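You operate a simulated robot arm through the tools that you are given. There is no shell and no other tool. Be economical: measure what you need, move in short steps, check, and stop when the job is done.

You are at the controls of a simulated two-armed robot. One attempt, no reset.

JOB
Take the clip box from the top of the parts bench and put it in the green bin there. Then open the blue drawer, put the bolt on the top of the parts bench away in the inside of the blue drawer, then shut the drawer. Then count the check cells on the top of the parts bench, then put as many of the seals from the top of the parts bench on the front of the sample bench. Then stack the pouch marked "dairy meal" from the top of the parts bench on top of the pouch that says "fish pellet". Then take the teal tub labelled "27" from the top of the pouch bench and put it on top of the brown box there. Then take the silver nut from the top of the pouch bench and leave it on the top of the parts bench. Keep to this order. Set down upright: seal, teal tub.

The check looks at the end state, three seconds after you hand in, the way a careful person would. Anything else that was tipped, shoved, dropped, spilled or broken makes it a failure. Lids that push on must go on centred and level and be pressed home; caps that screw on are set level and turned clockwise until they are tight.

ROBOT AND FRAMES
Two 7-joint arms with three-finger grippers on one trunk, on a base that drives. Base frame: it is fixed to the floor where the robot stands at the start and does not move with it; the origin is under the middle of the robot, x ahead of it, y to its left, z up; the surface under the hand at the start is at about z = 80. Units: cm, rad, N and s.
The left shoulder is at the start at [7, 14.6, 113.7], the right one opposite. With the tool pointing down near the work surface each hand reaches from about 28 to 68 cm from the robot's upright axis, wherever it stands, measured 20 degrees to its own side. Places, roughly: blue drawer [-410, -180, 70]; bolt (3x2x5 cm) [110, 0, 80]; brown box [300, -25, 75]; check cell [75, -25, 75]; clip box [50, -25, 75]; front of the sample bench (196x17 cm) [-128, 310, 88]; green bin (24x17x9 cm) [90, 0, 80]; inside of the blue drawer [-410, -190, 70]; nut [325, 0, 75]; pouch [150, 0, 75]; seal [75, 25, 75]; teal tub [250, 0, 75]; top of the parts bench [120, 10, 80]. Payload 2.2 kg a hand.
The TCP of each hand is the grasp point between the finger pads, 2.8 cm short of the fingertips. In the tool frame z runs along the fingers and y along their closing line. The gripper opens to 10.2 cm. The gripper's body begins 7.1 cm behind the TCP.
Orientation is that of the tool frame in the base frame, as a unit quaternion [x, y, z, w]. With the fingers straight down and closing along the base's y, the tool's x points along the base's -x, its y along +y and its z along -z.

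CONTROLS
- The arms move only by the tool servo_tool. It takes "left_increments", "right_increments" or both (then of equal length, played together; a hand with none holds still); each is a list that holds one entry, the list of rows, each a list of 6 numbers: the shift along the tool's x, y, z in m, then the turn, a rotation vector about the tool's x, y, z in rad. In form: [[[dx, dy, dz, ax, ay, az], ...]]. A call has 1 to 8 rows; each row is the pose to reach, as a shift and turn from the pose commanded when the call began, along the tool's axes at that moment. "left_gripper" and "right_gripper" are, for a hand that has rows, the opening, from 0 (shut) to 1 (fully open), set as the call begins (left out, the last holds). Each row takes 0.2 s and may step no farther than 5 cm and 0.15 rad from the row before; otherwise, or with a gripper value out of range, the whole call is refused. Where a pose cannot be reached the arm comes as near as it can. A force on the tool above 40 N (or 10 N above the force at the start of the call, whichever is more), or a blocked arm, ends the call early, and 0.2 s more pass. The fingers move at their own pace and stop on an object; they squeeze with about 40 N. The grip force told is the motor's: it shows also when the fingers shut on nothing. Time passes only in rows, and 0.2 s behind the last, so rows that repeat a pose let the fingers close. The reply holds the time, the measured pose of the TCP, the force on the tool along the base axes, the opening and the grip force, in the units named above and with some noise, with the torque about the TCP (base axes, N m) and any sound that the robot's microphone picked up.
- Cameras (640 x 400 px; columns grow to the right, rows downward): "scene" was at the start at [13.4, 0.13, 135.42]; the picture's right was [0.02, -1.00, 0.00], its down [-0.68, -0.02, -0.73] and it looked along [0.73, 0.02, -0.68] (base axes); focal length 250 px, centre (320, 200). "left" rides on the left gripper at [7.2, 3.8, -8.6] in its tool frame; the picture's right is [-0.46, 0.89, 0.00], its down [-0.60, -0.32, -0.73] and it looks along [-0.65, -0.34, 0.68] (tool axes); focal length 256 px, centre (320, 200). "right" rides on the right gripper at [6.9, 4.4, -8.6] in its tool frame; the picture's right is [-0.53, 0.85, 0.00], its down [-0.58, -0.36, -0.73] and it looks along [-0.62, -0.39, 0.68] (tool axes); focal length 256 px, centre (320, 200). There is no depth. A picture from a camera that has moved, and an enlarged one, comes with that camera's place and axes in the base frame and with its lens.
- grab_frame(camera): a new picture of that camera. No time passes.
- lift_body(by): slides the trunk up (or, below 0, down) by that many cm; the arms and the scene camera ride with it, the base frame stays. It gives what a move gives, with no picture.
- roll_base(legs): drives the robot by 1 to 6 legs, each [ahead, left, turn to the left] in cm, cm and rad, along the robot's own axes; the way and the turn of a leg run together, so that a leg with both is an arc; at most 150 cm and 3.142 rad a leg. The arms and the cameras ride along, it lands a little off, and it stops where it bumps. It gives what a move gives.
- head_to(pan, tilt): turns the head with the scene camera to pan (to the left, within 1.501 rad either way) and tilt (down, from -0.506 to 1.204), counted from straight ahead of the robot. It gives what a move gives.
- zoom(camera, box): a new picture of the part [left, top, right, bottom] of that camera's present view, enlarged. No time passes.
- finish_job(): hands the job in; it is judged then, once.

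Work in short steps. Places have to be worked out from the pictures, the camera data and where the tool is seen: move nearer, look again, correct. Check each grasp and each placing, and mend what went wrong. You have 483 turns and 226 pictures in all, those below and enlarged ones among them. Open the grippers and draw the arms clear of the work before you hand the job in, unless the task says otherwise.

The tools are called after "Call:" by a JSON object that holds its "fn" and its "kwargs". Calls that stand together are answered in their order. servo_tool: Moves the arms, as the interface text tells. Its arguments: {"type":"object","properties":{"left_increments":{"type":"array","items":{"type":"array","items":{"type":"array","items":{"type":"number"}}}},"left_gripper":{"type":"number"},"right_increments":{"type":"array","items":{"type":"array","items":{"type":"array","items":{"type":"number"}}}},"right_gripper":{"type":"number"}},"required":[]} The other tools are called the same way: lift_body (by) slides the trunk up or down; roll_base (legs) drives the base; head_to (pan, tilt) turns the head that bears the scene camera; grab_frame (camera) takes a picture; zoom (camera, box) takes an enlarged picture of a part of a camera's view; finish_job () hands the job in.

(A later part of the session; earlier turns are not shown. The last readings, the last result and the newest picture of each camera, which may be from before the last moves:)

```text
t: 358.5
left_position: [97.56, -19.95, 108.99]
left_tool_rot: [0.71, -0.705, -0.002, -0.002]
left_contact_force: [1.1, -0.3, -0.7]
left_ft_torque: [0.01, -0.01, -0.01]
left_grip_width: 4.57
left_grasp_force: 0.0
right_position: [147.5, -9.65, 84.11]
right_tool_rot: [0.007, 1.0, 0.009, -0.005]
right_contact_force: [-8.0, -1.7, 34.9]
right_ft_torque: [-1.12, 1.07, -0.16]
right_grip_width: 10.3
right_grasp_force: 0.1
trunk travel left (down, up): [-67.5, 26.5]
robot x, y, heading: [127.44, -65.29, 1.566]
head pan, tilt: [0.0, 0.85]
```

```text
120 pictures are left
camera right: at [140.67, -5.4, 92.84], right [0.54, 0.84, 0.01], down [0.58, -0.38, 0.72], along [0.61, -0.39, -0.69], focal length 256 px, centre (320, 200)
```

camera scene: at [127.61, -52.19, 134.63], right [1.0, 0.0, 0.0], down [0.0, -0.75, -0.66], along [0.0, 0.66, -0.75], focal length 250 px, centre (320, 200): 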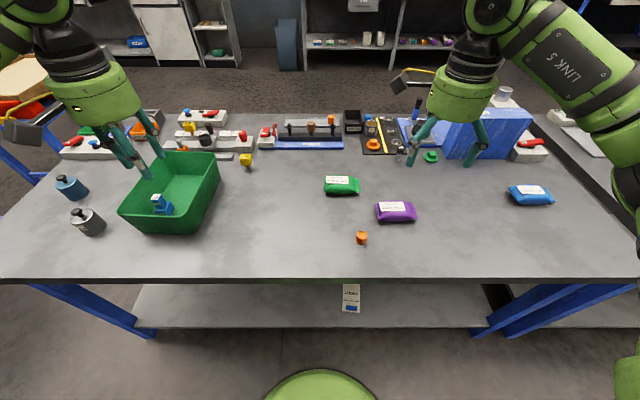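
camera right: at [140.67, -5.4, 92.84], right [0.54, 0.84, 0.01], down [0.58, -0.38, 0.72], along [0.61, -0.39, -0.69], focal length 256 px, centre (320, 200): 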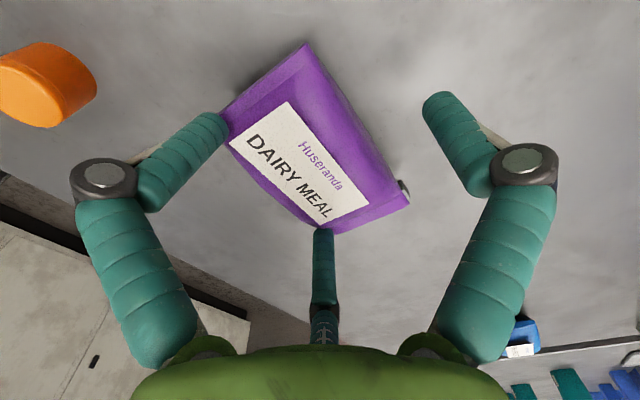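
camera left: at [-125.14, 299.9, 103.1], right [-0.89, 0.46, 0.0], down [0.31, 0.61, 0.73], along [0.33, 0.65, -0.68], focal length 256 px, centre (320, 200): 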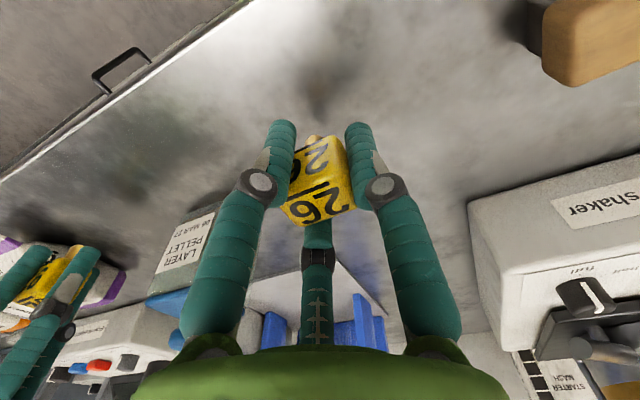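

The −y finger landed on the pouch edge. Lift and re-measure.

Call:
{"fn": "servo_tool", "kwargs": {"right_increments": [[[0, 0, -0.02, 0, 0, 0], [0, 0, -0.04, 0, 0, 0], [0, 0, -0.06, 0, 0, 0]]]}}

Call:
{"fn": "grab_frame", "kwargs": {"camera": "right"}}

Call:
{"fn": "zoom", "kwargs": {"camera": "scene", "box": [330, 120, 470, 240]}}

```text
t: 359.3
left_position: [97.76, -19.44, 108.73]
left_tool_rot: [0.709, -0.705, -0.002, 0.0]
left_contact_force: [-0.7, -0.3, 0.7]
left_ft_torque: [-0.02, 0.0, 0.03]
left_grip_width: 4.59
left_grasp_force: 0.0
right_position: [147.95, -9.72, 89.2]
right_tool_rot: [0.007, 1.0, 0.002, -0.001]
right_contact_force: [-0.5, 0.4, -0.7]
right_ft_torque: [0.02, 0.01, 0.01]
right_grip_width: 10.22
right_grasp_force: 0.3
trunk travel left (down, up): [-67.5, 26.5]
robot x, y, heading: [127.59, -64.98, 1.567]
head pan, tilt: [0.0, 0.85]
```

```text
119 pictures are left
camera right: at [141.19, -5.2, 97.87], right [0.55, 0.84, 0.0], down [0.57, -0.38, 0.73], along [0.61, -0.4, -0.68], focal length 256 px, centre (320, 200)
```

right: 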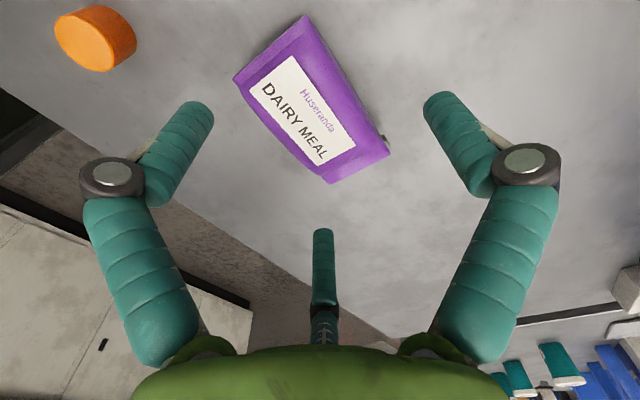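

```text
3.33 times, centred on (400, 180) of scene
camera zoom: at [127.61, -52.17, 134.62], right [1.0, 0.0, 0.0], down [0.0, -0.75, -0.66], along [0.0, 0.66, -0.75], focal length 832 px, centre (53, 267)
```

zoom: 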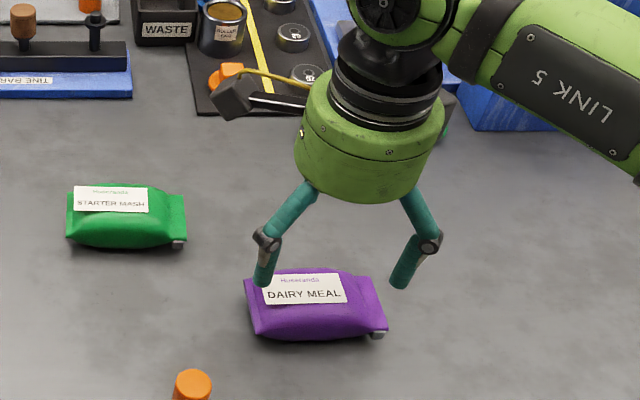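

Insight: the gripper is really three-fingered (thumb at tool +y, two fingers at ±x on the −y side). Best grasp: pouch's long axis along tool y (standard hand yaw), thumb beyond its end. Pouch now spans x 143.6–154.8, y −13.3…−7.5. Lift and rotate back.

Call:
{"fn": "servo_tool", "kwargs": {"right_increments": [[[0, 0, -0.03, 0, 0, 0], [0, 0, -0.06, 0, 0, -0.14], [0, 0, -0.08, 0, 0, -0.28], [0, 0, -0.08, 0, 0, -0.42], [0, 0, -0.08, 0, 0, -0.56], [0, 0, -0.08, 0, 0, -0.7], [0, 0, -0.08, 0, 0, -0.84], [0, 0, -0.08, 0, 0, -0.98]]]}}

Call:
{"fn": "servo_tool", "kwargs": {"right_increments": [[[0, 0, 0, 0, 0, -0.14], [0, 0, 0, 0, 0, -0.28], [0, 0, 0, 0, 0, -0.42], [0, 0, 0, 0, 0, -0.56], [0, 0, 0, 0, 0, -0.603], [0, 0, 0, 0, 0, -0.603]]]}}

Call:
{"fn": "grab_frame", "kwargs": {"camera": "right"}}

Call:
{"fn": "zoom", "kwargs": {"camera": "scene", "box": [330, 120, 470, 240]}}

```text
t: 361.1
left_position: [97.82, -19.43, 108.68]
left_tool_rot: [0.709, -0.705, -0.001, 0.0]
left_contact_force: [0.9, 0.2, -1.0]
left_ft_torque: [0.01, 0.04, -0.01]
left_grip_width: 4.6
left_grasp_force: 0.1
right_position: [147.76, -9.64, 97.33]
right_tool_rot: [-0.466, 0.885, 0.004, 0.0]
right_contact_force: [-0.5, 0.2, -0.3]
right_ft_torque: [-0.01, 0.0, -0.03]
right_grip_width: 10.2
right_grasp_force: 0.1
trunk travel left (down, up): [-67.5, 26.5]
robot x, y, heading: [127.72, -65.36, 1.567]
head pan, tilt: [0.0, 0.85]
```

```text
t: 362.5
left_position: [97.74, -19.4, 108.7]
left_tool_rot: [0.709, -0.705, -0.001, 0.0]
left_contact_force: [0.9, 0.3, 0.0]
left_ft_torque: [0.0, 0.01, 0.02]
left_grip_width: 4.58
left_grasp_force: 0.0
right_position: [147.82, -9.59, 97.16]
right_tool_rot: [-0.707, 0.707, 0.002, 0.002]
right_contact_force: [0.3, 0.4, -0.8]
right_ft_torque: [-0.01, 0.01, -0.01]
right_grip_width: 10.21
right_grasp_force: 0.0
trunk travel left (down, up): [-67.5, 26.5]
robot x, y, heading: [127.58, -64.59, 1.569]
head pan, tilt: [0.0, 0.85]
```

```text
117 pictures are left
camera right: at [143.47, -16.6, 105.85], right [-0.85, 0.53, 0.01], down [0.37, 0.57, 0.73], along [0.39, 0.62, -0.68], focal length 256 px, centre (320, 200)
```

right: 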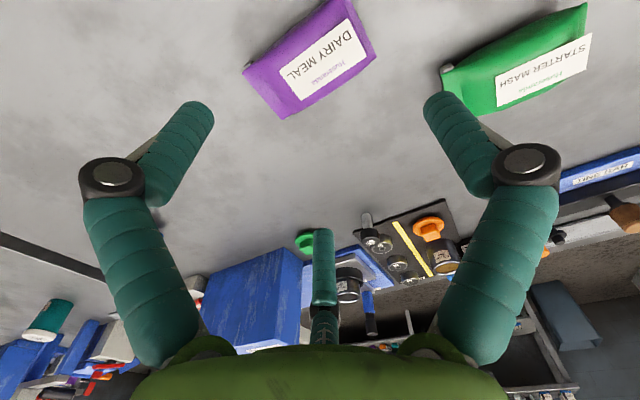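

```text
3.33 times, centred on (400, 180) of scene
camera zoom: at [127.61, -52.19, 134.63], right [1.0, 0.0, 0.0], down [0.0, -0.75, -0.66], along [0.0, 0.66, -0.75], focal length 832 px, centre (53, 267)
```

zoom: 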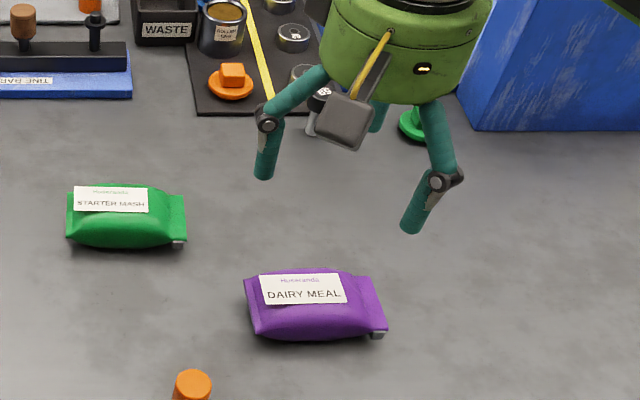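

Geometry confirmed. Align to TCP [147.6,-10.0] and descend.

Call:
{"fn": "servo_tool", "kwargs": {"right_increments": [[[0.004, 0.002, 0.03, 0, 0, 0], [0.004, 0.002, 0.06, 0, 0, 0], [0.004, 0.002, 0.09, 0, 0, 0], [0.004, 0.002, 0.115, 0, 0, 0], [0.004, 0.002, 0.13, 0, 0, 0], [0.004, 0.002, 0.138, 0, 0, 0]]], "right_gripper": 1}}

Call:
{"fn": "grab_frame", "kwargs": {"camera": "right"}}

```text
t: 363.9
left_position: [98.01, -19.45, 108.84]
left_tool_rot: [0.71, -0.704, -0.001, -0.001]
left_contact_force: [0.5, 0.5, -0.1]
left_ft_torque: [0.01, -0.02, -0.03]
left_grip_width: 4.58
left_grasp_force: 0.2
right_position: [147.49, -9.9, 83.47]
right_tool_rot: [-0.706, 0.708, 0.003, 0.001]
right_contact_force: [-0.6, -0.1, 0.5]
right_ft_torque: [-0.03, -0.01, 0.02]
right_grip_width: 10.23
right_grasp_force: 0.1
trunk travel left (down, up): [-67.5, 26.5]
robot x, y, heading: [127.68, -65.3, 1.571]
head pan, tilt: [0.0, 0.85]
```

```text
115 pictures are left
camera right: at [143.18, -16.9, 92.12], right [-0.84, 0.54, 0.01], down [0.37, 0.57, 0.73], along [0.39, 0.62, -0.68], focal length 256 px, centre (320, 200)
```

right: 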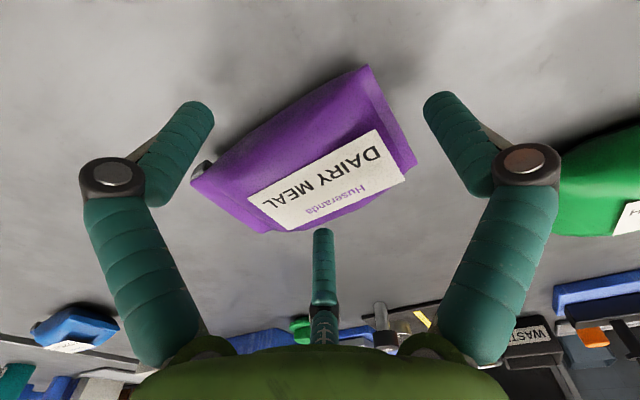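

No contact. Close the gripper.

Call:
{"fn": "servo_tool", "kwargs": {"right_increments": [[[0, 0, 0, 0, 0, 0], [0, 0, 0, 0, 0, 0], [0, 0, 0, 0, 0, 0], [0, 0, 0, 0, 0, 0]]], "right_gripper": 0}}

Call:
{"fn": "grab_frame", "kwargs": {"camera": "right"}}

```text
t: 364.9
left_position: [97.84, -19.51, 108.77]
left_tool_rot: [0.709, -0.705, -0.002, -0.001]
left_contact_force: [-0.1, -0.9, -0.4]
left_ft_torque: [0.01, -0.01, 0.01]
left_grip_width: 4.6
left_grasp_force: 0.1
right_position: [147.5, -10.04, 83.64]
right_tool_rot: [-0.706, 0.708, 0.004, 0.001]
right_contact_force: [-1.5, 2.3, 5.8]
right_ft_torque: [-0.02, 0.23, -0.04]
right_grip_width: 6.53
right_grasp_force: 40.0
trunk travel left (down, up): [-67.5, 26.5]
robot x, y, heading: [127.23, -64.8, 1.567]
head pan, tilt: [0.0, 0.85]
```

```text
114 pictures are left
camera right: at [143.13, -16.91, 92.23], right [-0.84, 0.54, 0.01], down [0.37, 0.57, 0.73], along [0.39, 0.62, -0.68], focal length 256 px, centre (320, 200)
```

right: 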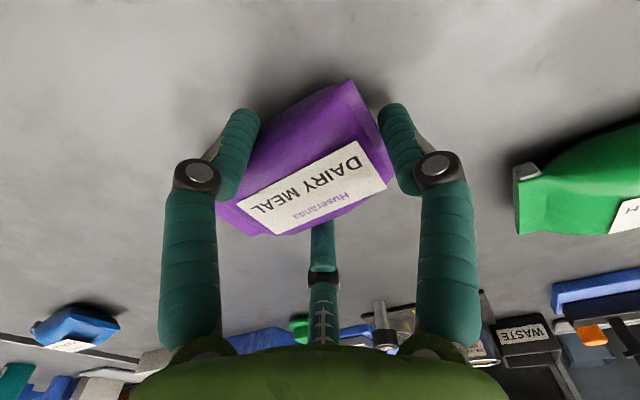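

Pouch gripped. Lift and strafe the base right 38.

Call:
{"fn": "servo_tool", "kwargs": {"right_increments": [[[0, 0, -0.03, 0, 0, 0], [0, 0, -0.07, 0, 0, 0], [0, 0, -0.11, 0, 0, 0], [0, 0, -0.15, 0, 0, 0], [0, 0, -0.18, 0, 0, 0]]]}}

Call:
{"fn": "roll_base", "kwargs": {"legs": [[0, -38, 0]]}}

Call:
{"fn": "grab_frame", "kwargs": {"camera": "scene"}}

Call:
{"fn": "grab_frame", "kwargs": {"camera": "right"}}

```text
t: 366.1
left_position: [97.82, -19.41, 108.8]
left_tool_rot: [0.709, -0.705, -0.002, -0.001]
left_contact_force: [0.1, 0.1, 0.0]
left_ft_torque: [0.0, 0.02, -0.02]
left_grip_width: 4.59
left_grasp_force: 0.1
right_position: [147.54, -10.09, 101.6]
right_tool_rot: [-0.706, 0.708, 0.002, 0.001]
right_contact_force: [1.1, -0.6, -1.9]
right_ft_torque: [0.02, 0.01, -0.02]
right_grip_width: 6.54
right_grasp_force: 40.3
trunk travel left (down, up): [-67.5, 26.5]
robot x, y, heading: [127.37, -64.98, 1.571]
head pan, tilt: [0.0, 0.85]
```

```text
t: 368.5
left_position: [136.44, -19.69, 108.79]
left_tool_rot: [0.711, -0.703, -0.002, 0.001]
left_contact_force: [0.4, 0.5, 0.7]
left_ft_torque: [0.01, 0.03, 0.0]
left_grip_width: 4.6
left_grasp_force: 0.1
right_position: [186.03, -9.9, 101.45]
right_tool_rot: [0.708, -0.706, -0.003, -0.001]
right_contact_force: [0.1, -0.7, -1.0]
right_ft_torque: [-0.03, 0.01, -0.01]
right_grip_width: 6.5
right_grasp_force: 40.6
trunk travel left (down, up): [-67.5, 26.5]
robot x, y, heading: [166.24, -64.56, 1.572]
head pan, tilt: [0.0, 0.85]
```

```text
113 pictures are left
camera scene: at [166.2, -52.18, 134.63], right [1.0, 0.0, 0.0], down [0.0, -0.75, -0.66], along [0.0, 0.66, -0.75], focal length 250 px, centre (320, 200)
```

scene: 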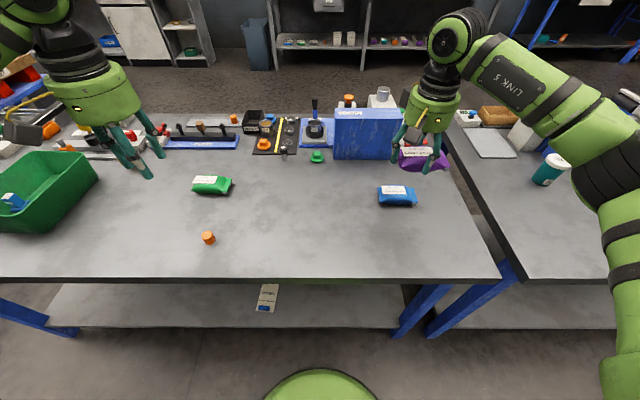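

```text
112 pictures are left
camera right: at [181.65, -16.82, 110.16], right [-0.85, 0.53, 0.01], down [0.36, 0.57, 0.73], along [0.39, 0.62, -0.68], focal length 256 px, centre (320, 200)
```

right: 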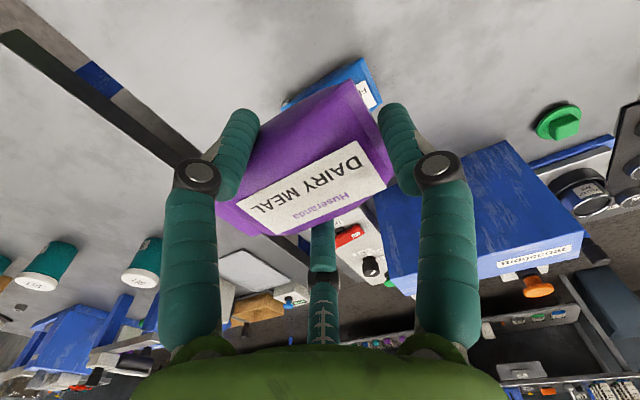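

Zoom to measure the blue pouch.

Call:
{"fn": "zoom", "kwargs": {"camera": "scene", "box": [350, 110, 470, 230]}}

```text
3.33 times, centred on (410, 170) of scene
camera zoom: at [166.2, -52.18, 134.63], right [1.0, 0.0, 0.0], down [0.0, -0.75, -0.66], along [0.0, 0.66, -0.75], focal length 832 px, centre (20, 300)
```

zoom: 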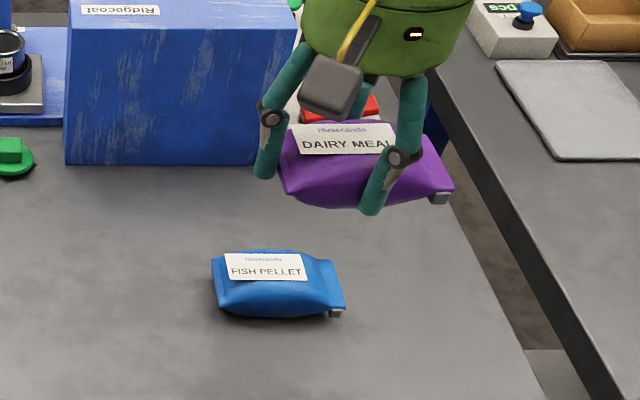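

Blue pouch centre ≈ [188.7,-3.2]. Target TCP [186.3,-3.4]. Move and lower to z≈91.

Call:
{"fn": "servo_tool", "kwargs": {"right_increments": [[[-0.03, -0.001, 0, 0, 0, 0], [-0.065, -0.003, 0.0, 0, 0, 0], [-0.065, -0.003, 0.04, 0, 0, 0], [-0.065, -0.003, 0.08, 0, 0, 0], [-0.065, -0.003, 0.105, 0, 0, 0], [-0.065, -0.003, 0.105, 0, 0, 0]]]}}

Call:
{"fn": "zoom", "kwargs": {"camera": "scene", "box": [350, 110, 470, 230]}}

Call:
{"fn": "grab_frame", "kwargs": {"camera": "right"}}

```text
t: 369.9
left_position: [136.48, -19.5, 108.75]
left_tool_rot: [0.711, -0.703, -0.002, 0.001]
left_contact_force: [0.2, 1.4, -0.7]
left_ft_torque: [0.03, 0.03, -0.04]
left_grip_width: 4.59
left_grasp_force: 0.1
right_position: [186.22, -3.28, 90.89]
right_tool_rot: [0.709, -0.706, -0.004, -0.001]
right_contact_force: [0.7, 0.3, -0.4]
right_ft_torque: [0.0, 0.0, 0.01]
right_grip_width: 6.52
right_grasp_force: 40.4
trunk travel left (down, up): [-67.5, 26.5]
robot x, y, heading: [166.07, -65.07, 1.571]
head pan, tilt: [0.0, 0.85]
```

```text
3.33 times, centred on (410, 170) of scene
camera zoom: at [166.31, -52.21, 134.63], right [1.0, 0.0, 0.0], down [0.0, -0.75, -0.66], along [0.0, 0.66, -0.75], focal length 832 px, centre (20, 300)
```

zoom: 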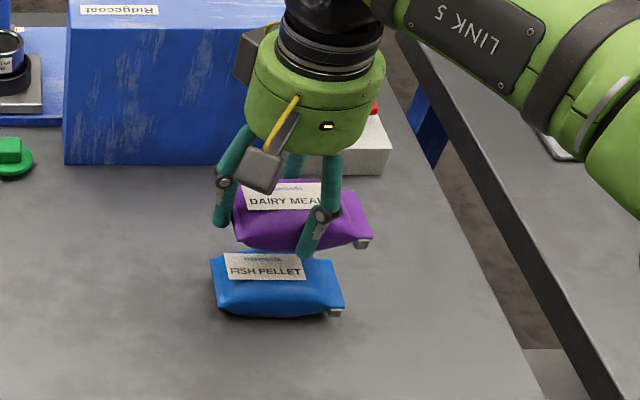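

```text
109 pictures are left
camera right: at [181.86, -10.29, 99.52], right [-0.85, 0.53, 0.01], down [0.36, 0.57, 0.73], along [0.39, 0.62, -0.68], focal length 256 px, centre (320, 200)
```

right: 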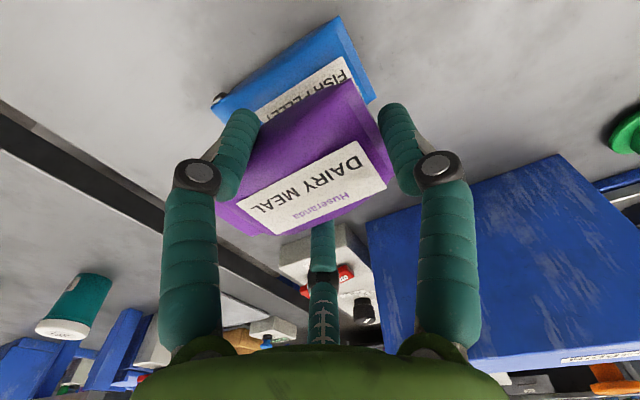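

Aligned. Lower gently until contact.

Call:
{"fn": "servo_tool", "kwargs": {"right_increments": [[[0, 0, 0.015, 0, 0, 0], [0, 0, 0.022, 0, 0, 0], [0, 0, 0.027, 0, 0, 0], [0, 0, 0.031, 0, 0, 0]]]}}

```text
t: 370.9
left_position: [136.29, -19.56, 108.85]
left_tool_rot: [0.711, -0.703, -0.002, 0.001]
left_contact_force: [-0.4, 0.4, -0.5]
left_ft_torque: [0.0, -0.03, 0.01]
left_grip_width: 4.57
left_grasp_force: 0.1
right_position: [186.37, -3.1, 87.9]
right_tool_rot: [0.708, -0.706, -0.004, 0.0]
right_contact_force: [-0.3, 0.5, -1.0]
right_ft_torque: [0.01, 0.0, 0.01]
right_grip_width: 6.51
right_grasp_force: 39.2
trunk travel left (down, up): [-67.5, 26.5]
robot x, y, heading: [166.29, -65.03, 1.574]
head pan, tilt: [0.0, 0.85]
```

Call:
{"fn": "servo_tool", "kwargs": {"right_increments": [[[0, 0, 0.004, 0, 0, 0], [0, 0, 0.008, 0, 0, 0], [0, 0, 0.012, 0, 0, 0]]]}}

Call:
{"fn": "zoom", "kwargs": {"camera": "scene", "box": [350, 110, 470, 230]}}

```text
t: 371.7
left_position: [136.36, -19.59, 108.72]
left_tool_rot: [0.711, -0.703, -0.002, 0.001]
left_contact_force: [-0.2, -0.2, -0.6]
left_ft_torque: [-0.02, -0.03, -0.04]
left_grip_width: 4.62
left_grasp_force: 0.1
right_position: [186.19, -3.21, 86.61]
right_tool_rot: [0.708, -0.707, -0.003, 0.0]
right_contact_force: [0.2, -0.1, -2.1]
right_ft_torque: [0.03, 0.0, 0.01]
right_grip_width: 6.53
right_grasp_force: 40.4
trunk travel left (down, up): [-67.5, 26.5]
robot x, y, heading: [165.87, -64.71, 1.572]
head pan, tilt: [0.0, 0.85]
```

```text
3.33 times, centred on (410, 170) of scene
camera zoom: at [166.27, -52.17, 134.63], right [1.0, 0.0, 0.0], down [0.0, -0.75, -0.66], along [0.0, 0.66, -0.75], focal length 832 px, centre (20, 300)
```

zoom: 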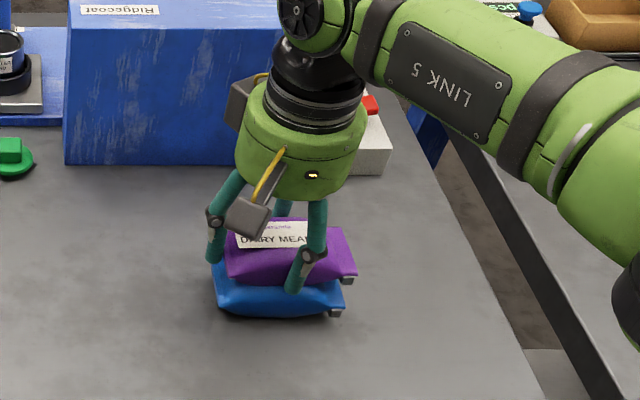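

Call:
{"fn": "servo_tool", "kwargs": {"right_increments": [[[0, 0, 0.003, 0, 0, 0], [0, 0, 0.006, 0, 0, 0]]]}}

```text
t: 372.3
left_position: [136.35, -19.73, 108.99]
left_tool_rot: [0.711, -0.703, -0.001, -0.001]
left_contact_force: [0.0, 0.6, -0.3]
left_ft_torque: [-0.02, 0.0, -0.01]
left_grip_width: 4.6
left_grasp_force: 0.0
right_position: [186.19, -3.29, 86.68]
right_tool_rot: [0.708, -0.706, -0.006, -0.004]
right_contact_force: [2.2, 1.6, 20.2]
right_ft_torque: [-0.45, 0.01, 0.02]
right_grip_width: 6.51
right_grasp_force: 39.9
trunk travel left (down, up): [-67.5, 26.5]
robot x, y, heading: [166.35, -65.11, 1.576]
head pan, tilt: [0.0, 0.85]
```

Contact made. Relieve to light load, release and lift.

Call:
{"fn": "servo_tool", "kwargs": {"right_increments": [[[0, 0, -0.004, 0, 0, 0], [0, 0, -0.004, 0, 0, 0]]]}}

Call:
{"fn": "servo_tool", "kwargs": {"right_increments": [[[0, 0, 0, 0, 0, 0], [0, 0, 0, 0, 0, 0], [0, 0, 0, 0, 0, 0]]], "right_gripper": 0.85}}

Call:
{"fn": "servo_tool", "kwargs": {"right_increments": [[[0, 0, -0.02, 0, 0, 0], [0, 0, -0.05, 0, 0, 0], [0, 0, -0.09, 0, 0, 0], [0, 0, -0.13, 0, 0, 0], [0, 0, -0.17, 0, 0, 0]]]}}

Call:
{"fn": "zoom", "kwargs": {"camera": "scene", "box": [350, 110, 470, 230]}}

Call:
{"fn": "grab_frame", "kwargs": {"camera": "right"}}

```text
t: 372.9
left_position: [136.42, -19.67, 108.75]
left_tool_rot: [0.71, -0.704, -0.002, -0.001]
left_contact_force: [-0.3, 0.4, -0.6]
left_ft_torque: [0.03, -0.02, 0.01]
left_grip_width: 4.58
left_grasp_force: 0.0
right_position: [186.04, -3.43, 86.54]
right_tool_rot: [0.709, -0.705, -0.004, -0.002]
right_contact_force: [0.5, 3.4, 9.8]
right_ft_torque: [0.19, 0.21, -0.09]
right_grip_width: 6.52
right_grasp_force: 39.7
trunk travel left (down, up): [-67.5, 26.5]
robot x, y, heading: [166.27, -64.99, 1.568]
head pan, tilt: [0.0, 0.85]
```

```text
t: 373.7
left_position: [136.3, -19.52, 108.8]
left_tool_rot: [0.711, -0.703, -0.002, 0.001]
left_contact_force: [0.0, 0.9, -0.5]
left_ft_torque: [0.0, 0.03, -0.01]
left_grip_width: 4.57
left_grasp_force: 0.0
right_position: [186.27, -3.29, 86.46]
right_tool_rot: [0.707, -0.707, -0.003, 0.0]
right_contact_force: [-0.6, 0.2, 0.0]
right_ft_torque: [-0.01, -0.02, 0.02]
right_grip_width: 8.66
right_grasp_force: 0.0
trunk travel left (down, up): [-67.5, 26.5]
robot x, y, heading: [165.9, -64.88, 1.574]
head pan, tilt: [0.0, 0.85]
```

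```text
t: 374.9
left_position: [136.34, -19.63, 108.8]
left_tool_rot: [0.711, -0.703, -0.001, 0.0]
left_contact_force: [0.5, -0.7, -0.3]
left_ft_torque: [-0.01, 0.01, 0.02]
left_grip_width: 4.61
left_grasp_force: 0.0
right_position: [186.39, -3.42, 103.47]
right_tool_rot: [0.708, -0.706, -0.003, -0.001]
right_contact_force: [-0.8, 0.4, -0.2]
right_ft_torque: [0.03, 0.01, -0.01]
right_grip_width: 8.69
right_grasp_force: 0.1
trunk travel left (down, up): [-67.5, 26.5]
robot x, y, heading: [165.86, -65.33, 1.574]
head pan, tilt: [0.0, 0.85]
```

```text
3.33 times, centred on (410, 170) of scene
camera zoom: at [166.2, -52.29, 134.63], right [1.0, 0.0, 0.0], down [0.0, -0.75, -0.66], along [0.0, 0.66, -0.75], focal length 832 px, centre (20, 300)
```

zoom: 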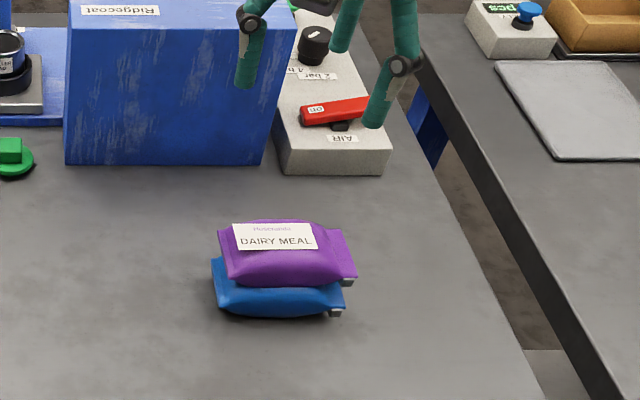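

```text
106 pictures are left
camera right: at [182.07, -10.38, 112.17], right [-0.85, 0.53, 0.0], down [0.36, 0.57, 0.73], along [0.39, 0.62, -0.68], focal length 256 px, centre (320, 200)
```

right: 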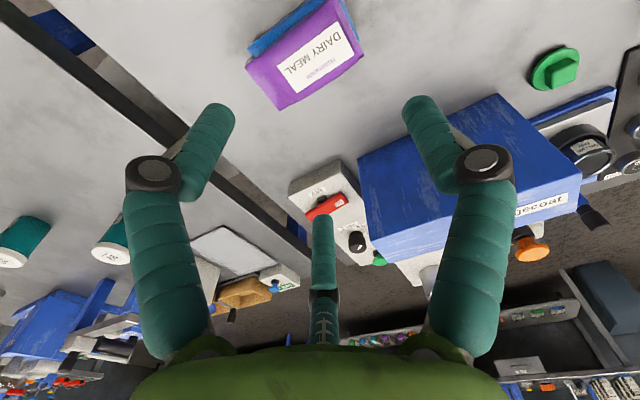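

Stack is good. Back off 17, strafe right 85 toward the pouch bench and look.

Call:
{"fn": "roll_base", "kwargs": {"legs": [[-17, 0, 0], [0, -85, 0]]}}

Call:
{"fn": "head_to", "kwargs": {"pan": 0, "tilt": 0.65}}

Call:
{"fn": "grab_frame", "kwargs": {"camera": "scene"}}

```text
t: 380.5
left_position: [221.22, -36.11, 108.77]
left_tool_rot: [0.714, -0.701, -0.001, 0.0]
left_contact_force: [0.3, 0.3, -0.5]
left_ft_torque: [0.01, 0.02, 0.03]
left_grip_width: 4.56
left_grasp_force: 0.0
right_position: [271.3, -19.54, 103.32]
right_tool_rot: [0.71, -0.704, -0.002, -0.001]
right_contact_force: [0.4, -1.1, 0.4]
right_ft_torque: [0.02, 0.02, 0.02]
right_grip_width: 8.66
right_grasp_force: 0.0
trunk travel left (down, up): [-67.5, 26.5]
robot x, y, heading: [251.06, -81.57, 1.578]
head pan, tilt: [0.0, 0.85]
```

```text
t: 381.2
left_position: [221.38, -36.21, 108.81]
left_tool_rot: [0.713, -0.701, -0.002, 0.0]
left_contact_force: [-0.5, 0.6, 0.4]
left_ft_torque: [0.04, -0.01, -0.02]
left_grip_width: 4.6
left_grasp_force: 0.0
right_position: [271.41, -19.59, 103.41]
right_tool_rot: [0.71, -0.704, -0.004, 0.0]
right_contact_force: [-0.5, 0.1, 0.3]
right_ft_torque: [0.0, -0.01, 0.0]
right_grip_width: 8.68
right_grasp_force: 0.1
trunk travel left (down, up): [-67.5, 26.5]
robot x, y, heading: [251.62, -81.23, 1.579]
head pan, tilt: [0.0, 0.649]
```

```text
105 pictures are left
camera scene: at [251.43, -67.79, 136.28], right [1.0, 0.01, 0.0], down [0.0, -0.61, -0.8], along [-0.01, 0.8, -0.61], focal length 250 px, centre (320, 200)
```

scene: 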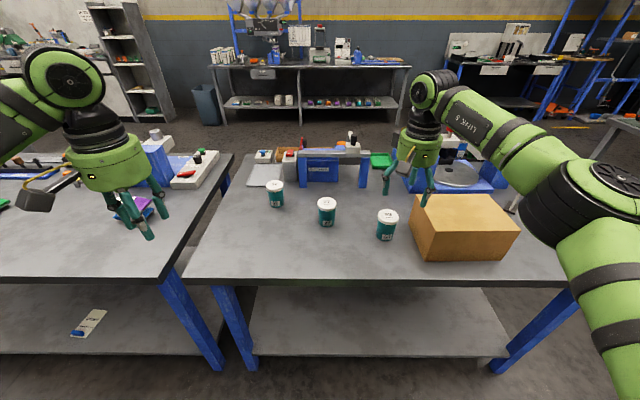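

Three teal tubs; zoom to read labels.

Call:
{"fn": "zoom", "kwargs": {"camera": "scene", "box": [250, 170, 410, 260]}}

Call:
{"fn": "zoom", "kwargs": {"camera": "scene", "box": [240, 130, 520, 270]}}

```text
4.00 times, centred on (330, 215) of scene
camera zoom: at [251.43, -67.79, 136.28], right [1.0, 0.01, 0.0], down [0.0, -0.61, -0.8], along [-0.01, 0.8, -0.61], focal length 998 px, centre (280, 140)
```

zoom: 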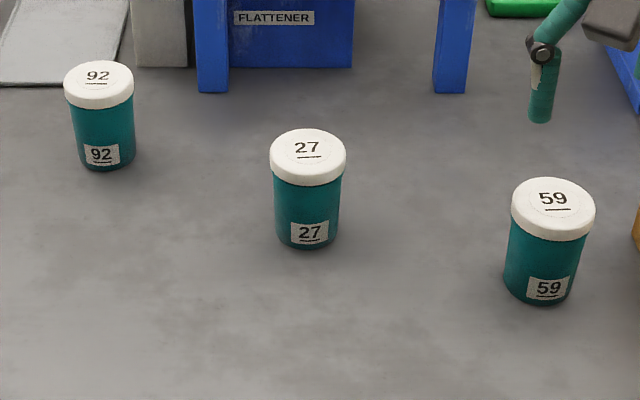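

```text
2.29 times, centred on (380, 200) of scene
camera zoom: at [251.43, -67.79, 136.28], right [1.0, 0.01, 0.0], down [0.0, -0.61, -0.8], along [-0.01, 0.8, -0.61], focal length 570 px, centre (183, 200)
```

zoom: 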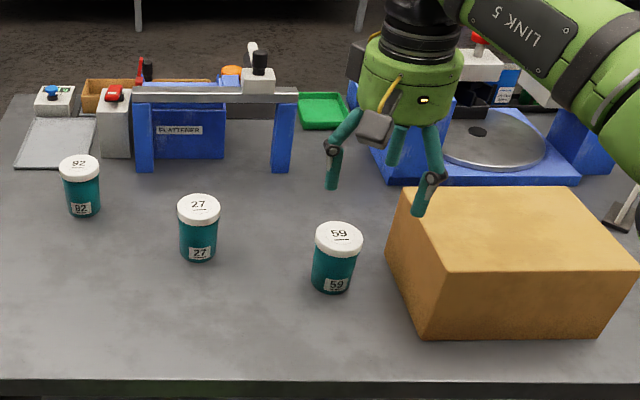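

Tub 27 centre ≈ [253.2,-5], height ~8.4; box top ≈ z 92, centre [291.5,-14.6]. Position robot for the right hand.

Call:
{"fn": "servo_tool", "kwargs": {"right_increments": [[[0, 0, -0.03, 0, 0, 0], [0, 0, -0.05, 0, 0, 0]]], "right_gripper": 1}}

Call:
{"fn": "roll_base", "kwargs": {"legs": [[0, 11, -0.006], [17, 0, 0]]}}

Call:
{"fn": "head_to", "kwargs": {"pan": -0.15, "tilt": 0.85}}

Call:
{"fn": "grab_frame", "kwargs": {"camera": "scene"}}

Call:
{"fn": "grab_frame", "kwargs": {"camera": "right"}}

```text
t: 381.8
left_position: [221.28, -36.23, 108.77]
left_tool_rot: [0.713, -0.701, -0.001, 0.001]
left_contact_force: [0.1, -0.3, 0.2]
left_ft_torque: [0.01, -0.03, 0.01]
left_grip_width: 4.62
left_grasp_force: 0.0
right_position: [271.21, -19.67, 108.48]
right_tool_rot: [0.71, -0.704, -0.002, 0.0]
right_contact_force: [0.6, -0.1, 0.3]
right_ft_torque: [0.03, -0.03, 0.0]
right_grip_width: 10.19
right_grasp_force: 0.2
trunk travel left (down, up): [-67.5, 26.5]
robot x, y, heading: [251.22, -81.64, 1.58]
head pan, tilt: [0.0, 0.649]
```

```text
t: 384.1
left_position: [210.74, -19.13, 108.82]
left_tool_rot: [0.71, -0.704, -0.003, 0.0]
left_contact_force: [0.4, -0.2, -1.0]
left_ft_torque: [0.03, 0.02, -0.04]
left_grip_width: 4.59
left_grasp_force: 0.1
right_position: [260.83, -2.97, 108.57]
right_tool_rot: [-0.707, 0.707, 0.004, 0.001]
right_contact_force: [0.4, -0.4, 0.3]
right_ft_torque: [0.01, -0.02, 0.0]
right_grip_width: 10.19
right_grasp_force: 0.0
trunk travel left (down, up): [-67.5, 26.5]
robot x, y, heading: [240.32, -64.41, 1.573]
head pan, tilt: [0.0, 0.649]
```

```text
t: 384.8
left_position: [210.81, -18.96, 108.65]
left_tool_rot: [0.71, -0.704, -0.001, 0.0]
left_contact_force: [0.4, 0.0, -0.1]
left_ft_torque: [0.0, -0.03, 0.01]
left_grip_width: 4.6
left_grasp_force: 0.0
right_position: [260.85, -2.81, 108.38]
right_tool_rot: [0.707, -0.707, -0.004, 0.0]
right_contact_force: [-0.1, 0.3, -0.7]
right_ft_torque: [-0.02, -0.01, 0.05]
right_grip_width: 10.21
right_grasp_force: 0.1
trunk travel left (down, up): [-67.5, 26.5]
robot x, y, heading: [240.6, -64.35, 1.575]
head pan, tilt: [-0.15, 0.85]
```

```text
102 pictures are left
camera scene: at [241.76, -51.76, 134.62], right [0.99, -0.15, 0.0], down [-0.11, -0.74, -0.66], along [0.1, 0.65, -0.75], focal length 250 px, centre (320, 200)
```

scene: 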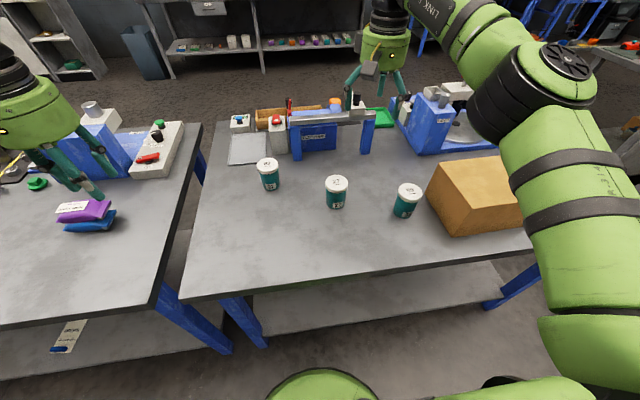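

```text
101 pictures are left
camera right: at [256.56, -9.84, 117.09], right [-0.85, 0.53, 0.01], down [0.37, 0.57, 0.73], along [0.39, 0.62, -0.68], focal length 256 px, centre (320, 200)
```

right: 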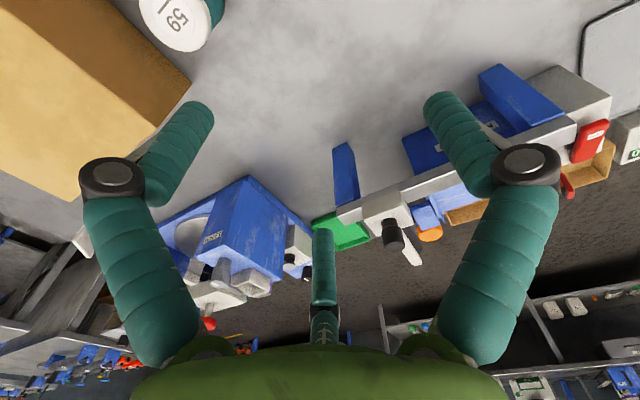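

Move over tub 27 (~[252.8,-6]) and look.

Call:
{"fn": "servo_tool", "kwargs": {"right_increments": [[[0.015, 0.03, 0.0, 0, 0, 0], [0.03, 0.06, 0.02, 0, 0, 0], [0.032, 0.08, 0.05, 0, 0, 0], [0.032, 0.08, 0.07, 0, 0, 0], [0.032, 0.08, 0.07, 0, 0, 0]]]}}

Call:
{"fn": "grab_frame", "kwargs": {"camera": "right"}}

```text
t: 386.0
left_position: [210.88, -19.09, 108.77]
left_tool_rot: [0.71, -0.704, -0.001, 0.0]
left_contact_force: [-0.1, 0.5, 0.8]
left_ft_torque: [0.0, 0.03, 0.01]
left_grip_width: 4.58
left_grasp_force: 0.0
right_position: [253.01, -6.22, 101.62]
right_tool_rot: [0.707, -0.707, -0.004, 0.0]
right_contact_force: [-0.1, 0.2, -0.4]
right_ft_torque: [0.0, 0.03, 0.03]
right_grip_width: 10.21
right_grasp_force: 0.1
trunk travel left (down, up): [-67.5, 26.5]
robot x, y, heading: [240.78, -64.54, 1.569]
head pan, tilt: [-0.15, 0.85]
```

```text
100 pictures are left
camera right: at [248.62, -13.19, 110.27], right [-0.85, 0.53, 0.01], down [0.37, 0.57, 0.73], along [0.39, 0.62, -0.68], focal length 256 px, centre (320, 200)
```

right: 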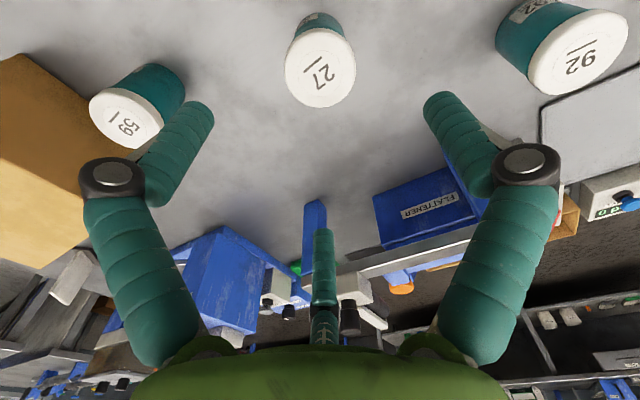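

Centre ≈ [252.7,-6.4]. Descend to z≈83.8.

Call:
{"fn": "servo_tool", "kwargs": {"right_increments": [[[0.002, 0.003, 0.03, 0, 0, 0], [0.002, 0.003, 0.06, 0, 0, 0], [0.002, 0.003, 0.09, 0, 0, 0], [0.002, 0.003, 0.12, 0, 0, 0], [0.002, 0.003, 0.15, 0, 0, 0], [0.002, 0.003, 0.177, 0, 0, 0], [0.002, 0.003, 0.177, 0, 0, 0]]], "right_gripper": 1}}

Call:
{"fn": "grab_frame", "kwargs": {"camera": "right"}}

```text
t: 387.6
left_position: [210.78, -19.09, 108.74]
left_tool_rot: [0.71, -0.704, -0.001, 0.0]
left_contact_force: [0.9, 0.4, 0.0]
left_ft_torque: [0.0, 0.03, 0.0]
left_grip_width: 4.6
left_grasp_force: 0.1
right_position: [252.59, -6.3, 83.77]
right_tool_rot: [0.707, -0.707, -0.003, -0.002]
right_contact_force: [0.1, -0.3, -0.6]
right_ft_torque: [0.01, 0.01, -0.01]
right_grip_width: 10.18
right_grasp_force: 0.0
trunk travel left (down, up): [-67.5, 26.5]
robot x, y, heading: [240.39, -64.53, 1.573]
head pan, tilt: [-0.15, 0.85]
```

```text
99 pictures are left
camera right: at [248.29, -13.35, 92.44], right [-0.85, 0.53, 0.01], down [0.37, 0.57, 0.73], along [0.39, 0.62, -0.68], focal length 256 px, centre (320, 200)
```

right: 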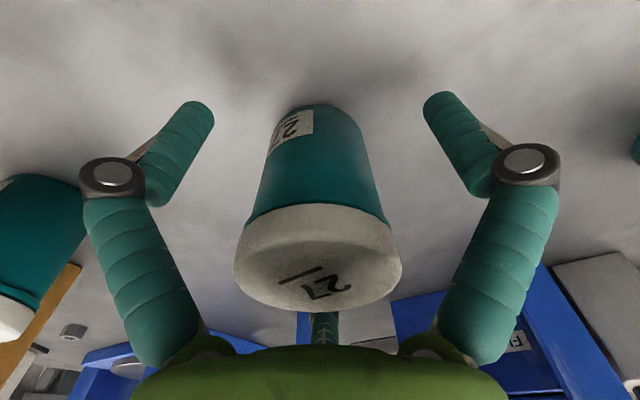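

Centred. Close on the tub body, lift.

Call:
{"fn": "servo_tool", "kwargs": {"right_increments": [[[0, 0, 0, 0, 0, 0], [0, 0, 0, 0, 0, 0], [0, 0, 0, 0, 0, 0]]], "right_gripper": 0}}

Call:
{"fn": "servo_tool", "kwargs": {"right_increments": [[[0, 0, -0.03, 0, 0, 0], [0, 0, -0.07, 0, 0, 0], [0, 0, -0.11, 0, 0, 0], [0, 0, -0.15, 0, 0, 0], [0, 0, -0.19, 0, 0, 0], [0, 0, -0.22, 0, 0, 0]]]}}

Call:
{"fn": "grab_frame", "kwargs": {"camera": "right"}}

```text
t: 388.4
left_position: [210.74, -19.07, 108.87]
left_tool_rot: [0.71, -0.704, 0.0, 0.0]
left_contact_force: [-0.5, 0.3, 0.0]
left_ft_torque: [-0.01, 0.02, -0.02]
left_grip_width: 4.57
left_grasp_force: 0.0
right_position: [252.58, -6.3, 83.86]
right_tool_rot: [0.707, -0.707, -0.003, -0.002]
right_contact_force: [-0.4, 2.2, 3.4]
right_ft_torque: [-0.08, 0.06, -0.01]
right_grip_width: 5.17
right_grasp_force: 40.2
trunk travel left (down, up): [-67.5, 26.5]
robot x, y, heading: [240.28, -64.61, 1.572]
head pan, tilt: [-0.15, 0.85]
```

```text
t: 389.8
left_position: [210.79, -19.23, 108.8]
left_tool_rot: [0.71, -0.704, 0.0, 0.0]
left_contact_force: [0.5, -0.3, -0.5]
left_ft_torque: [0.02, -0.01, 0.0]
left_grip_width: 4.59
left_grasp_force: 0.0
right_position: [252.59, -6.37, 105.83]
right_tool_rot: [-0.707, 0.707, 0.003, 0.001]
right_contact_force: [0.3, -0.4, -1.8]
right_ft_torque: [0.03, 0.0, 0.02]
right_grip_width: 5.16
right_grasp_force: 40.5
trunk travel left (down, up): [-67.5, 26.5]
robot x, y, heading: [240.38, -64.25, 1.574]
head pan, tilt: [-0.15, 0.85]
```

```text
98 pictures are left
camera right: at [248.17, -13.36, 114.44], right [-0.85, 0.53, 0.01], down [0.37, 0.57, 0.73], along [0.39, 0.62, -0.68], focal length 256 px, centre (320, 200)
```

right: 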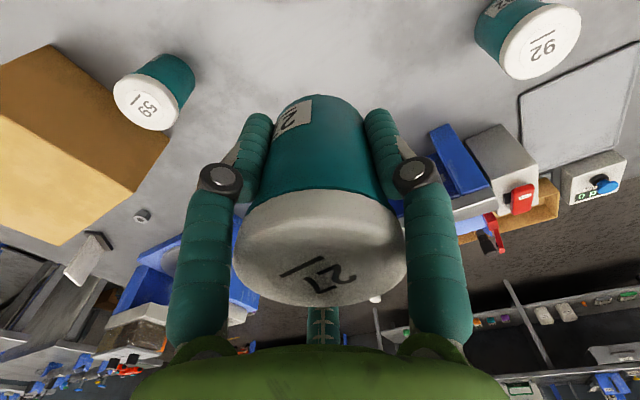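

Strafe right 39 and look.

Call:
{"fn": "roll_base", "kwargs": {"legs": [[0, -39, 0]]}}

Call:
{"fn": "head_to", "kwargs": {"pan": 0, "tilt": 0.85}}

Call:
{"fn": "grab_frame", "kwargs": {"camera": "scene"}}

Call:
{"fn": "grab_frame", "kwargs": {"camera": "right"}}

```text
t: 392.3
left_position: [249.72, -19.09, 108.71]
left_tool_rot: [0.711, -0.703, -0.002, 0.0]
left_contact_force: [-0.9, 0.2, 0.2]
left_ft_torque: [0.02, 0.03, 0.01]
left_grip_width: 4.57
left_grasp_force: 0.1
right_position: [291.31, -6.27, 105.73]
right_tool_rot: [0.709, -0.705, -0.003, -0.002]
right_contact_force: [-0.4, 0.1, -2.2]
right_ft_torque: [-0.02, -0.02, 0.02]
right_grip_width: 5.14
right_grasp_force: 40.1
trunk travel left (down, up): [-67.5, 26.5]
robot x, y, heading: [279.36, -64.61, 1.575]
head pan, tilt: [-0.15, 0.85]
```

```text
t: 393.0
left_position: [249.72, -19.05, 108.98]
left_tool_rot: [0.712, -0.703, -0.002, 0.001]
left_contact_force: [-0.3, 0.9, 1.0]
left_ft_torque: [0.02, 0.03, -0.01]
left_grip_width: 4.6
left_grasp_force: 0.0
right_position: [291.58, -6.29, 105.69]
right_tool_rot: [0.709, -0.706, -0.003, 0.0]
right_contact_force: [0.3, -0.8, -2.4]
right_ft_torque: [0.04, 0.02, 0.03]
right_grip_width: 5.16
right_grasp_force: 39.8
trunk travel left (down, up): [-67.5, 26.5]
robot x, y, heading: [279.57, -64.37, 1.568]
head pan, tilt: [0.0, 0.85]
```

```text
97 pictures are left
camera scene: at [279.79, -51.68, 134.63], right [1.0, 0.0, 0.0], down [0.0, -0.75, -0.66], along [0.0, 0.66, -0.75], focal length 250 px, centre (320, 200)
```

scene: 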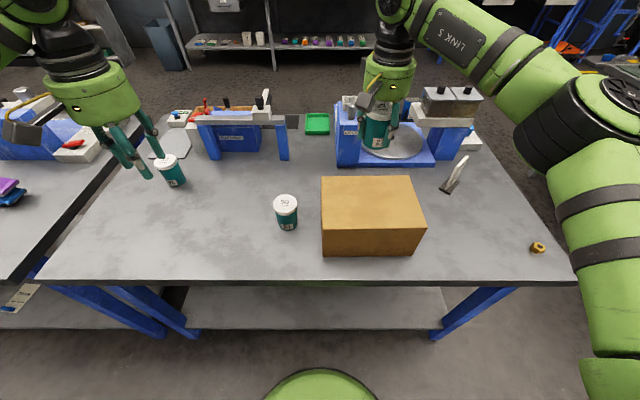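

```text
96 pictures are left
camera right: at [287.24, -13.24, 114.36], right [-0.85, 0.53, 0.01], down [0.36, 0.57, 0.73], along [0.39, 0.62, -0.68], focal length 256 px, centre (320, 200)
```

right: 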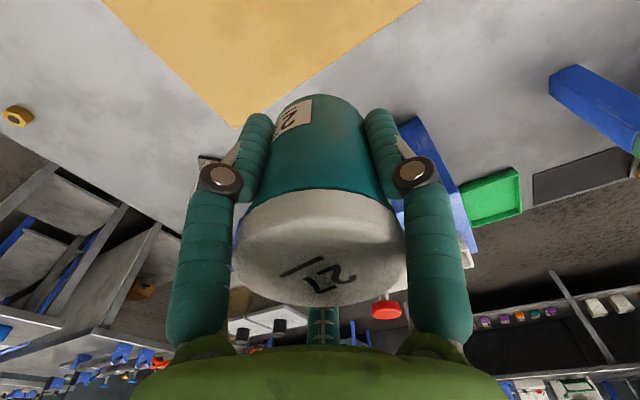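

Box top centre ≈ [291,-14.5], z≈92. Move over it and lower to just above.

Call:
{"fn": "servo_tool", "kwargs": {"right_increments": [[[0.03, 0.002, 0, 0, 0, 0], [0.06, 0.004, 0, 0, 0, 0], [0.082, 0.005, 0, 0, 0, 0], [0.082, 0.005, 0.03, 0, 0, 0], [0.082, 0.005, 0.06, 0, 0, 0], [0.082, 0.005, 0.085, 0, 0, 0], [0.082, 0.005, 0.085, 0, 0, 0]]]}}

Call:
{"fn": "zoom", "kwargs": {"camera": "scene", "box": [290, 90, 450, 270]}}

```text
t: 394.6
left_position: [249.73, -19.18, 108.89]
left_tool_rot: [0.711, -0.703, -0.001, 0.0]
left_contact_force: [0.4, 0.0, 0.7]
left_ft_torque: [-0.02, 0.04, 0.04]
left_grip_width: 4.58
left_grasp_force: 0.0
right_position: [290.98, -14.69, 97.28]
right_tool_rot: [0.708, -0.706, -0.003, -0.002]
right_contact_force: [0.5, 0.4, -1.6]
right_ft_torque: [0.0, 0.01, 0.03]
right_grip_width: 5.16
right_grasp_force: 39.9
trunk travel left (down, up): [-67.5, 26.5]
robot x, y, heading: [279.62, -64.05, 1.574]
head pan, tilt: [0.0, 0.85]
```

```text
2.22 times, centred on (370, 180) of scene
camera zoom: at [279.73, -51.69, 134.63], right [1.0, 0.0, 0.0], down [0.0, -0.75, -0.66], along [0.0, 0.66, -0.75], focal length 554 px, centre (209, 244)
```

zoom: 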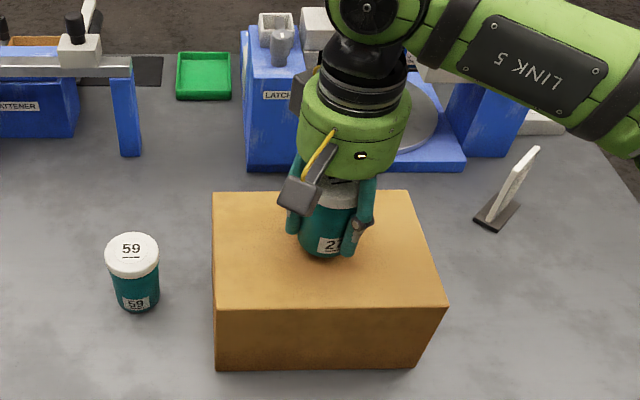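

Well centred. Lower slowly to contact.

Call:
{"fn": "servo_tool", "kwargs": {"right_increments": [[[0, 0, 0.005, 0, 0, 0], [0, 0, 0.01, 0, 0, 0], [0, 0, 0.014, 0, 0, 0]]]}}

```text
t: 395.4
left_position: [249.81, -19.01, 108.75]
left_tool_rot: [0.712, -0.703, -0.001, -0.001]
left_contact_force: [-0.2, 0.3, -0.4]
left_ft_torque: [0.01, 0.0, 0.01]
left_grip_width: 4.59
left_grasp_force: 0.0
right_position: [290.93, -14.5, 95.9]
right_tool_rot: [0.708, -0.706, -0.004, -0.002]
right_contact_force: [-0.3, 1.1, -1.4]
right_ft_torque: [0.0, -0.01, 0.0]
right_grip_width: 5.16
right_grasp_force: 39.8
trunk travel left (down, up): [-67.5, 26.5]
robot x, y, heading: [279.52, -64.43, 1.575]
head pan, tilt: [0.0, 0.85]
```

Call:
{"fn": "servo_tool", "kwargs": {"right_increments": [[[0, 0, 0.003, 0, 0, 0], [0, 0, 0.006, 0, 0, 0]]]}}

```text
t: 396.0
left_position: [249.81, -19.32, 109.05]
left_tool_rot: [0.712, -0.703, -0.003, -0.001]
left_contact_force: [-0.3, 0.2, -0.4]
left_ft_torque: [0.03, -0.02, 0.02]
left_grip_width: 4.59
left_grasp_force: 0.0
right_position: [290.96, -14.45, 95.76]
right_tool_rot: [0.708, -0.706, -0.009, -0.004]
right_contact_force: [3.1, 5.4, 28.5]
right_ft_torque: [-0.44, -0.28, 0.02]
right_grip_width: 5.2
right_grasp_force: 40.0
trunk travel left (down, up): [-67.5, 26.5]
robot x, y, heading: [279.3, -64.63, 1.57]
head pan, tilt: [0.0, 0.85]
```

On the box. Relieve, open fully, rise.

Call:
{"fn": "servo_tool", "kwargs": {"right_increments": [[[0, 0, -0.005, 0, 0, 0], [0, 0, -0.005, 0, 0, 0]]]}}

Call:
{"fn": "servo_tool", "kwargs": {"right_increments": [[[0, 0, 0, 0, 0, 0], [0, 0, 0, 0, 0, 0], [0, 0, 0, 0, 0, 0]]], "right_gripper": 1}}

Call:
{"fn": "servo_tool", "kwargs": {"right_increments": [[[0, 0, -0.02, 0, 0, 0], [0, 0, -0.05, 0, 0, 0], [0, 0, -0.09, 0, 0, 0], [0, 0, -0.13, 0, 0, 0], [0, 0, -0.17, 0, 0, 0]]]}}

Call:
{"fn": "grab_frame", "kwargs": {"camera": "scene"}}

```text
t: 396.6
left_position: [249.76, -19.23, 108.78]
left_tool_rot: [0.711, -0.703, -0.002, 0.0]
left_contact_force: [-0.6, -0.2, -0.3]
left_ft_torque: [-0.03, 0.01, -0.02]
left_grip_width: 4.59
left_grasp_force: 0.0
right_position: [290.99, -14.49, 95.6]
right_tool_rot: [0.709, -0.705, -0.003, -0.002]
right_contact_force: [0.3, 3.6, 8.8]
right_ft_torque: [0.14, 0.04, -0.03]
right_grip_width: 5.15
right_grasp_force: 39.7
trunk travel left (down, up): [-67.5, 26.5]
robot x, y, heading: [279.47, -64.78, 1.573]
head pan, tilt: [0.0, 0.85]
```

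```text
t: 397.4
left_position: [249.79, -19.14, 108.82]
left_tool_rot: [0.711, -0.703, -0.001, 0.0]
left_contact_force: [0.5, 0.6, 0.5]
left_ft_torque: [-0.01, 0.0, -0.03]
left_grip_width: 4.6
left_grasp_force: 0.1
right_position: [290.97, -14.45, 95.73]
right_tool_rot: [0.709, -0.706, -0.003, 0.0]
right_contact_force: [-0.9, -0.6, 0.4]
right_ft_torque: [-0.01, -0.01, -0.03]
right_grip_width: 10.21
right_grasp_force: 0.1
trunk travel left (down, up): [-67.5, 26.5]
robot x, y, heading: [279.32, -64.38, 1.572]
head pan, tilt: [0.0, 0.85]
```

```text
t: 398.6
left_position: [249.83, -19.23, 108.75]
left_tool_rot: [0.711, -0.703, -0.002, 0.0]
left_contact_force: [-0.4, -0.8, 0.2]
left_ft_torque: [0.02, 0.01, 0.01]
left_grip_width: 4.61
left_grasp_force: 0.1
right_position: [290.88, -14.63, 112.59]
right_tool_rot: [0.709, -0.705, -0.003, -0.002]
right_contact_force: [0.0, -0.8, 0.1]
right_ft_torque: [0.01, -0.01, 0.01]
right_grip_width: 10.22
right_grasp_force: 0.0
trunk travel left (down, up): [-67.5, 26.5]
robot x, y, heading: [279.63, -64.15, 1.57]
head pan, tilt: [0.0, 0.85]
```

```text
94 pictures are left
camera scene: at [279.68, -51.83, 134.63], right [1.0, 0.0, 0.0], down [0.0, -0.75, -0.66], along [0.0, 0.66, -0.75], focal length 250 px, centre (320, 200)
```

scene: 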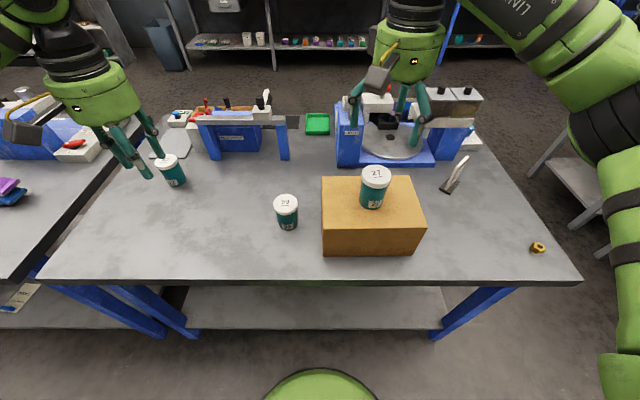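

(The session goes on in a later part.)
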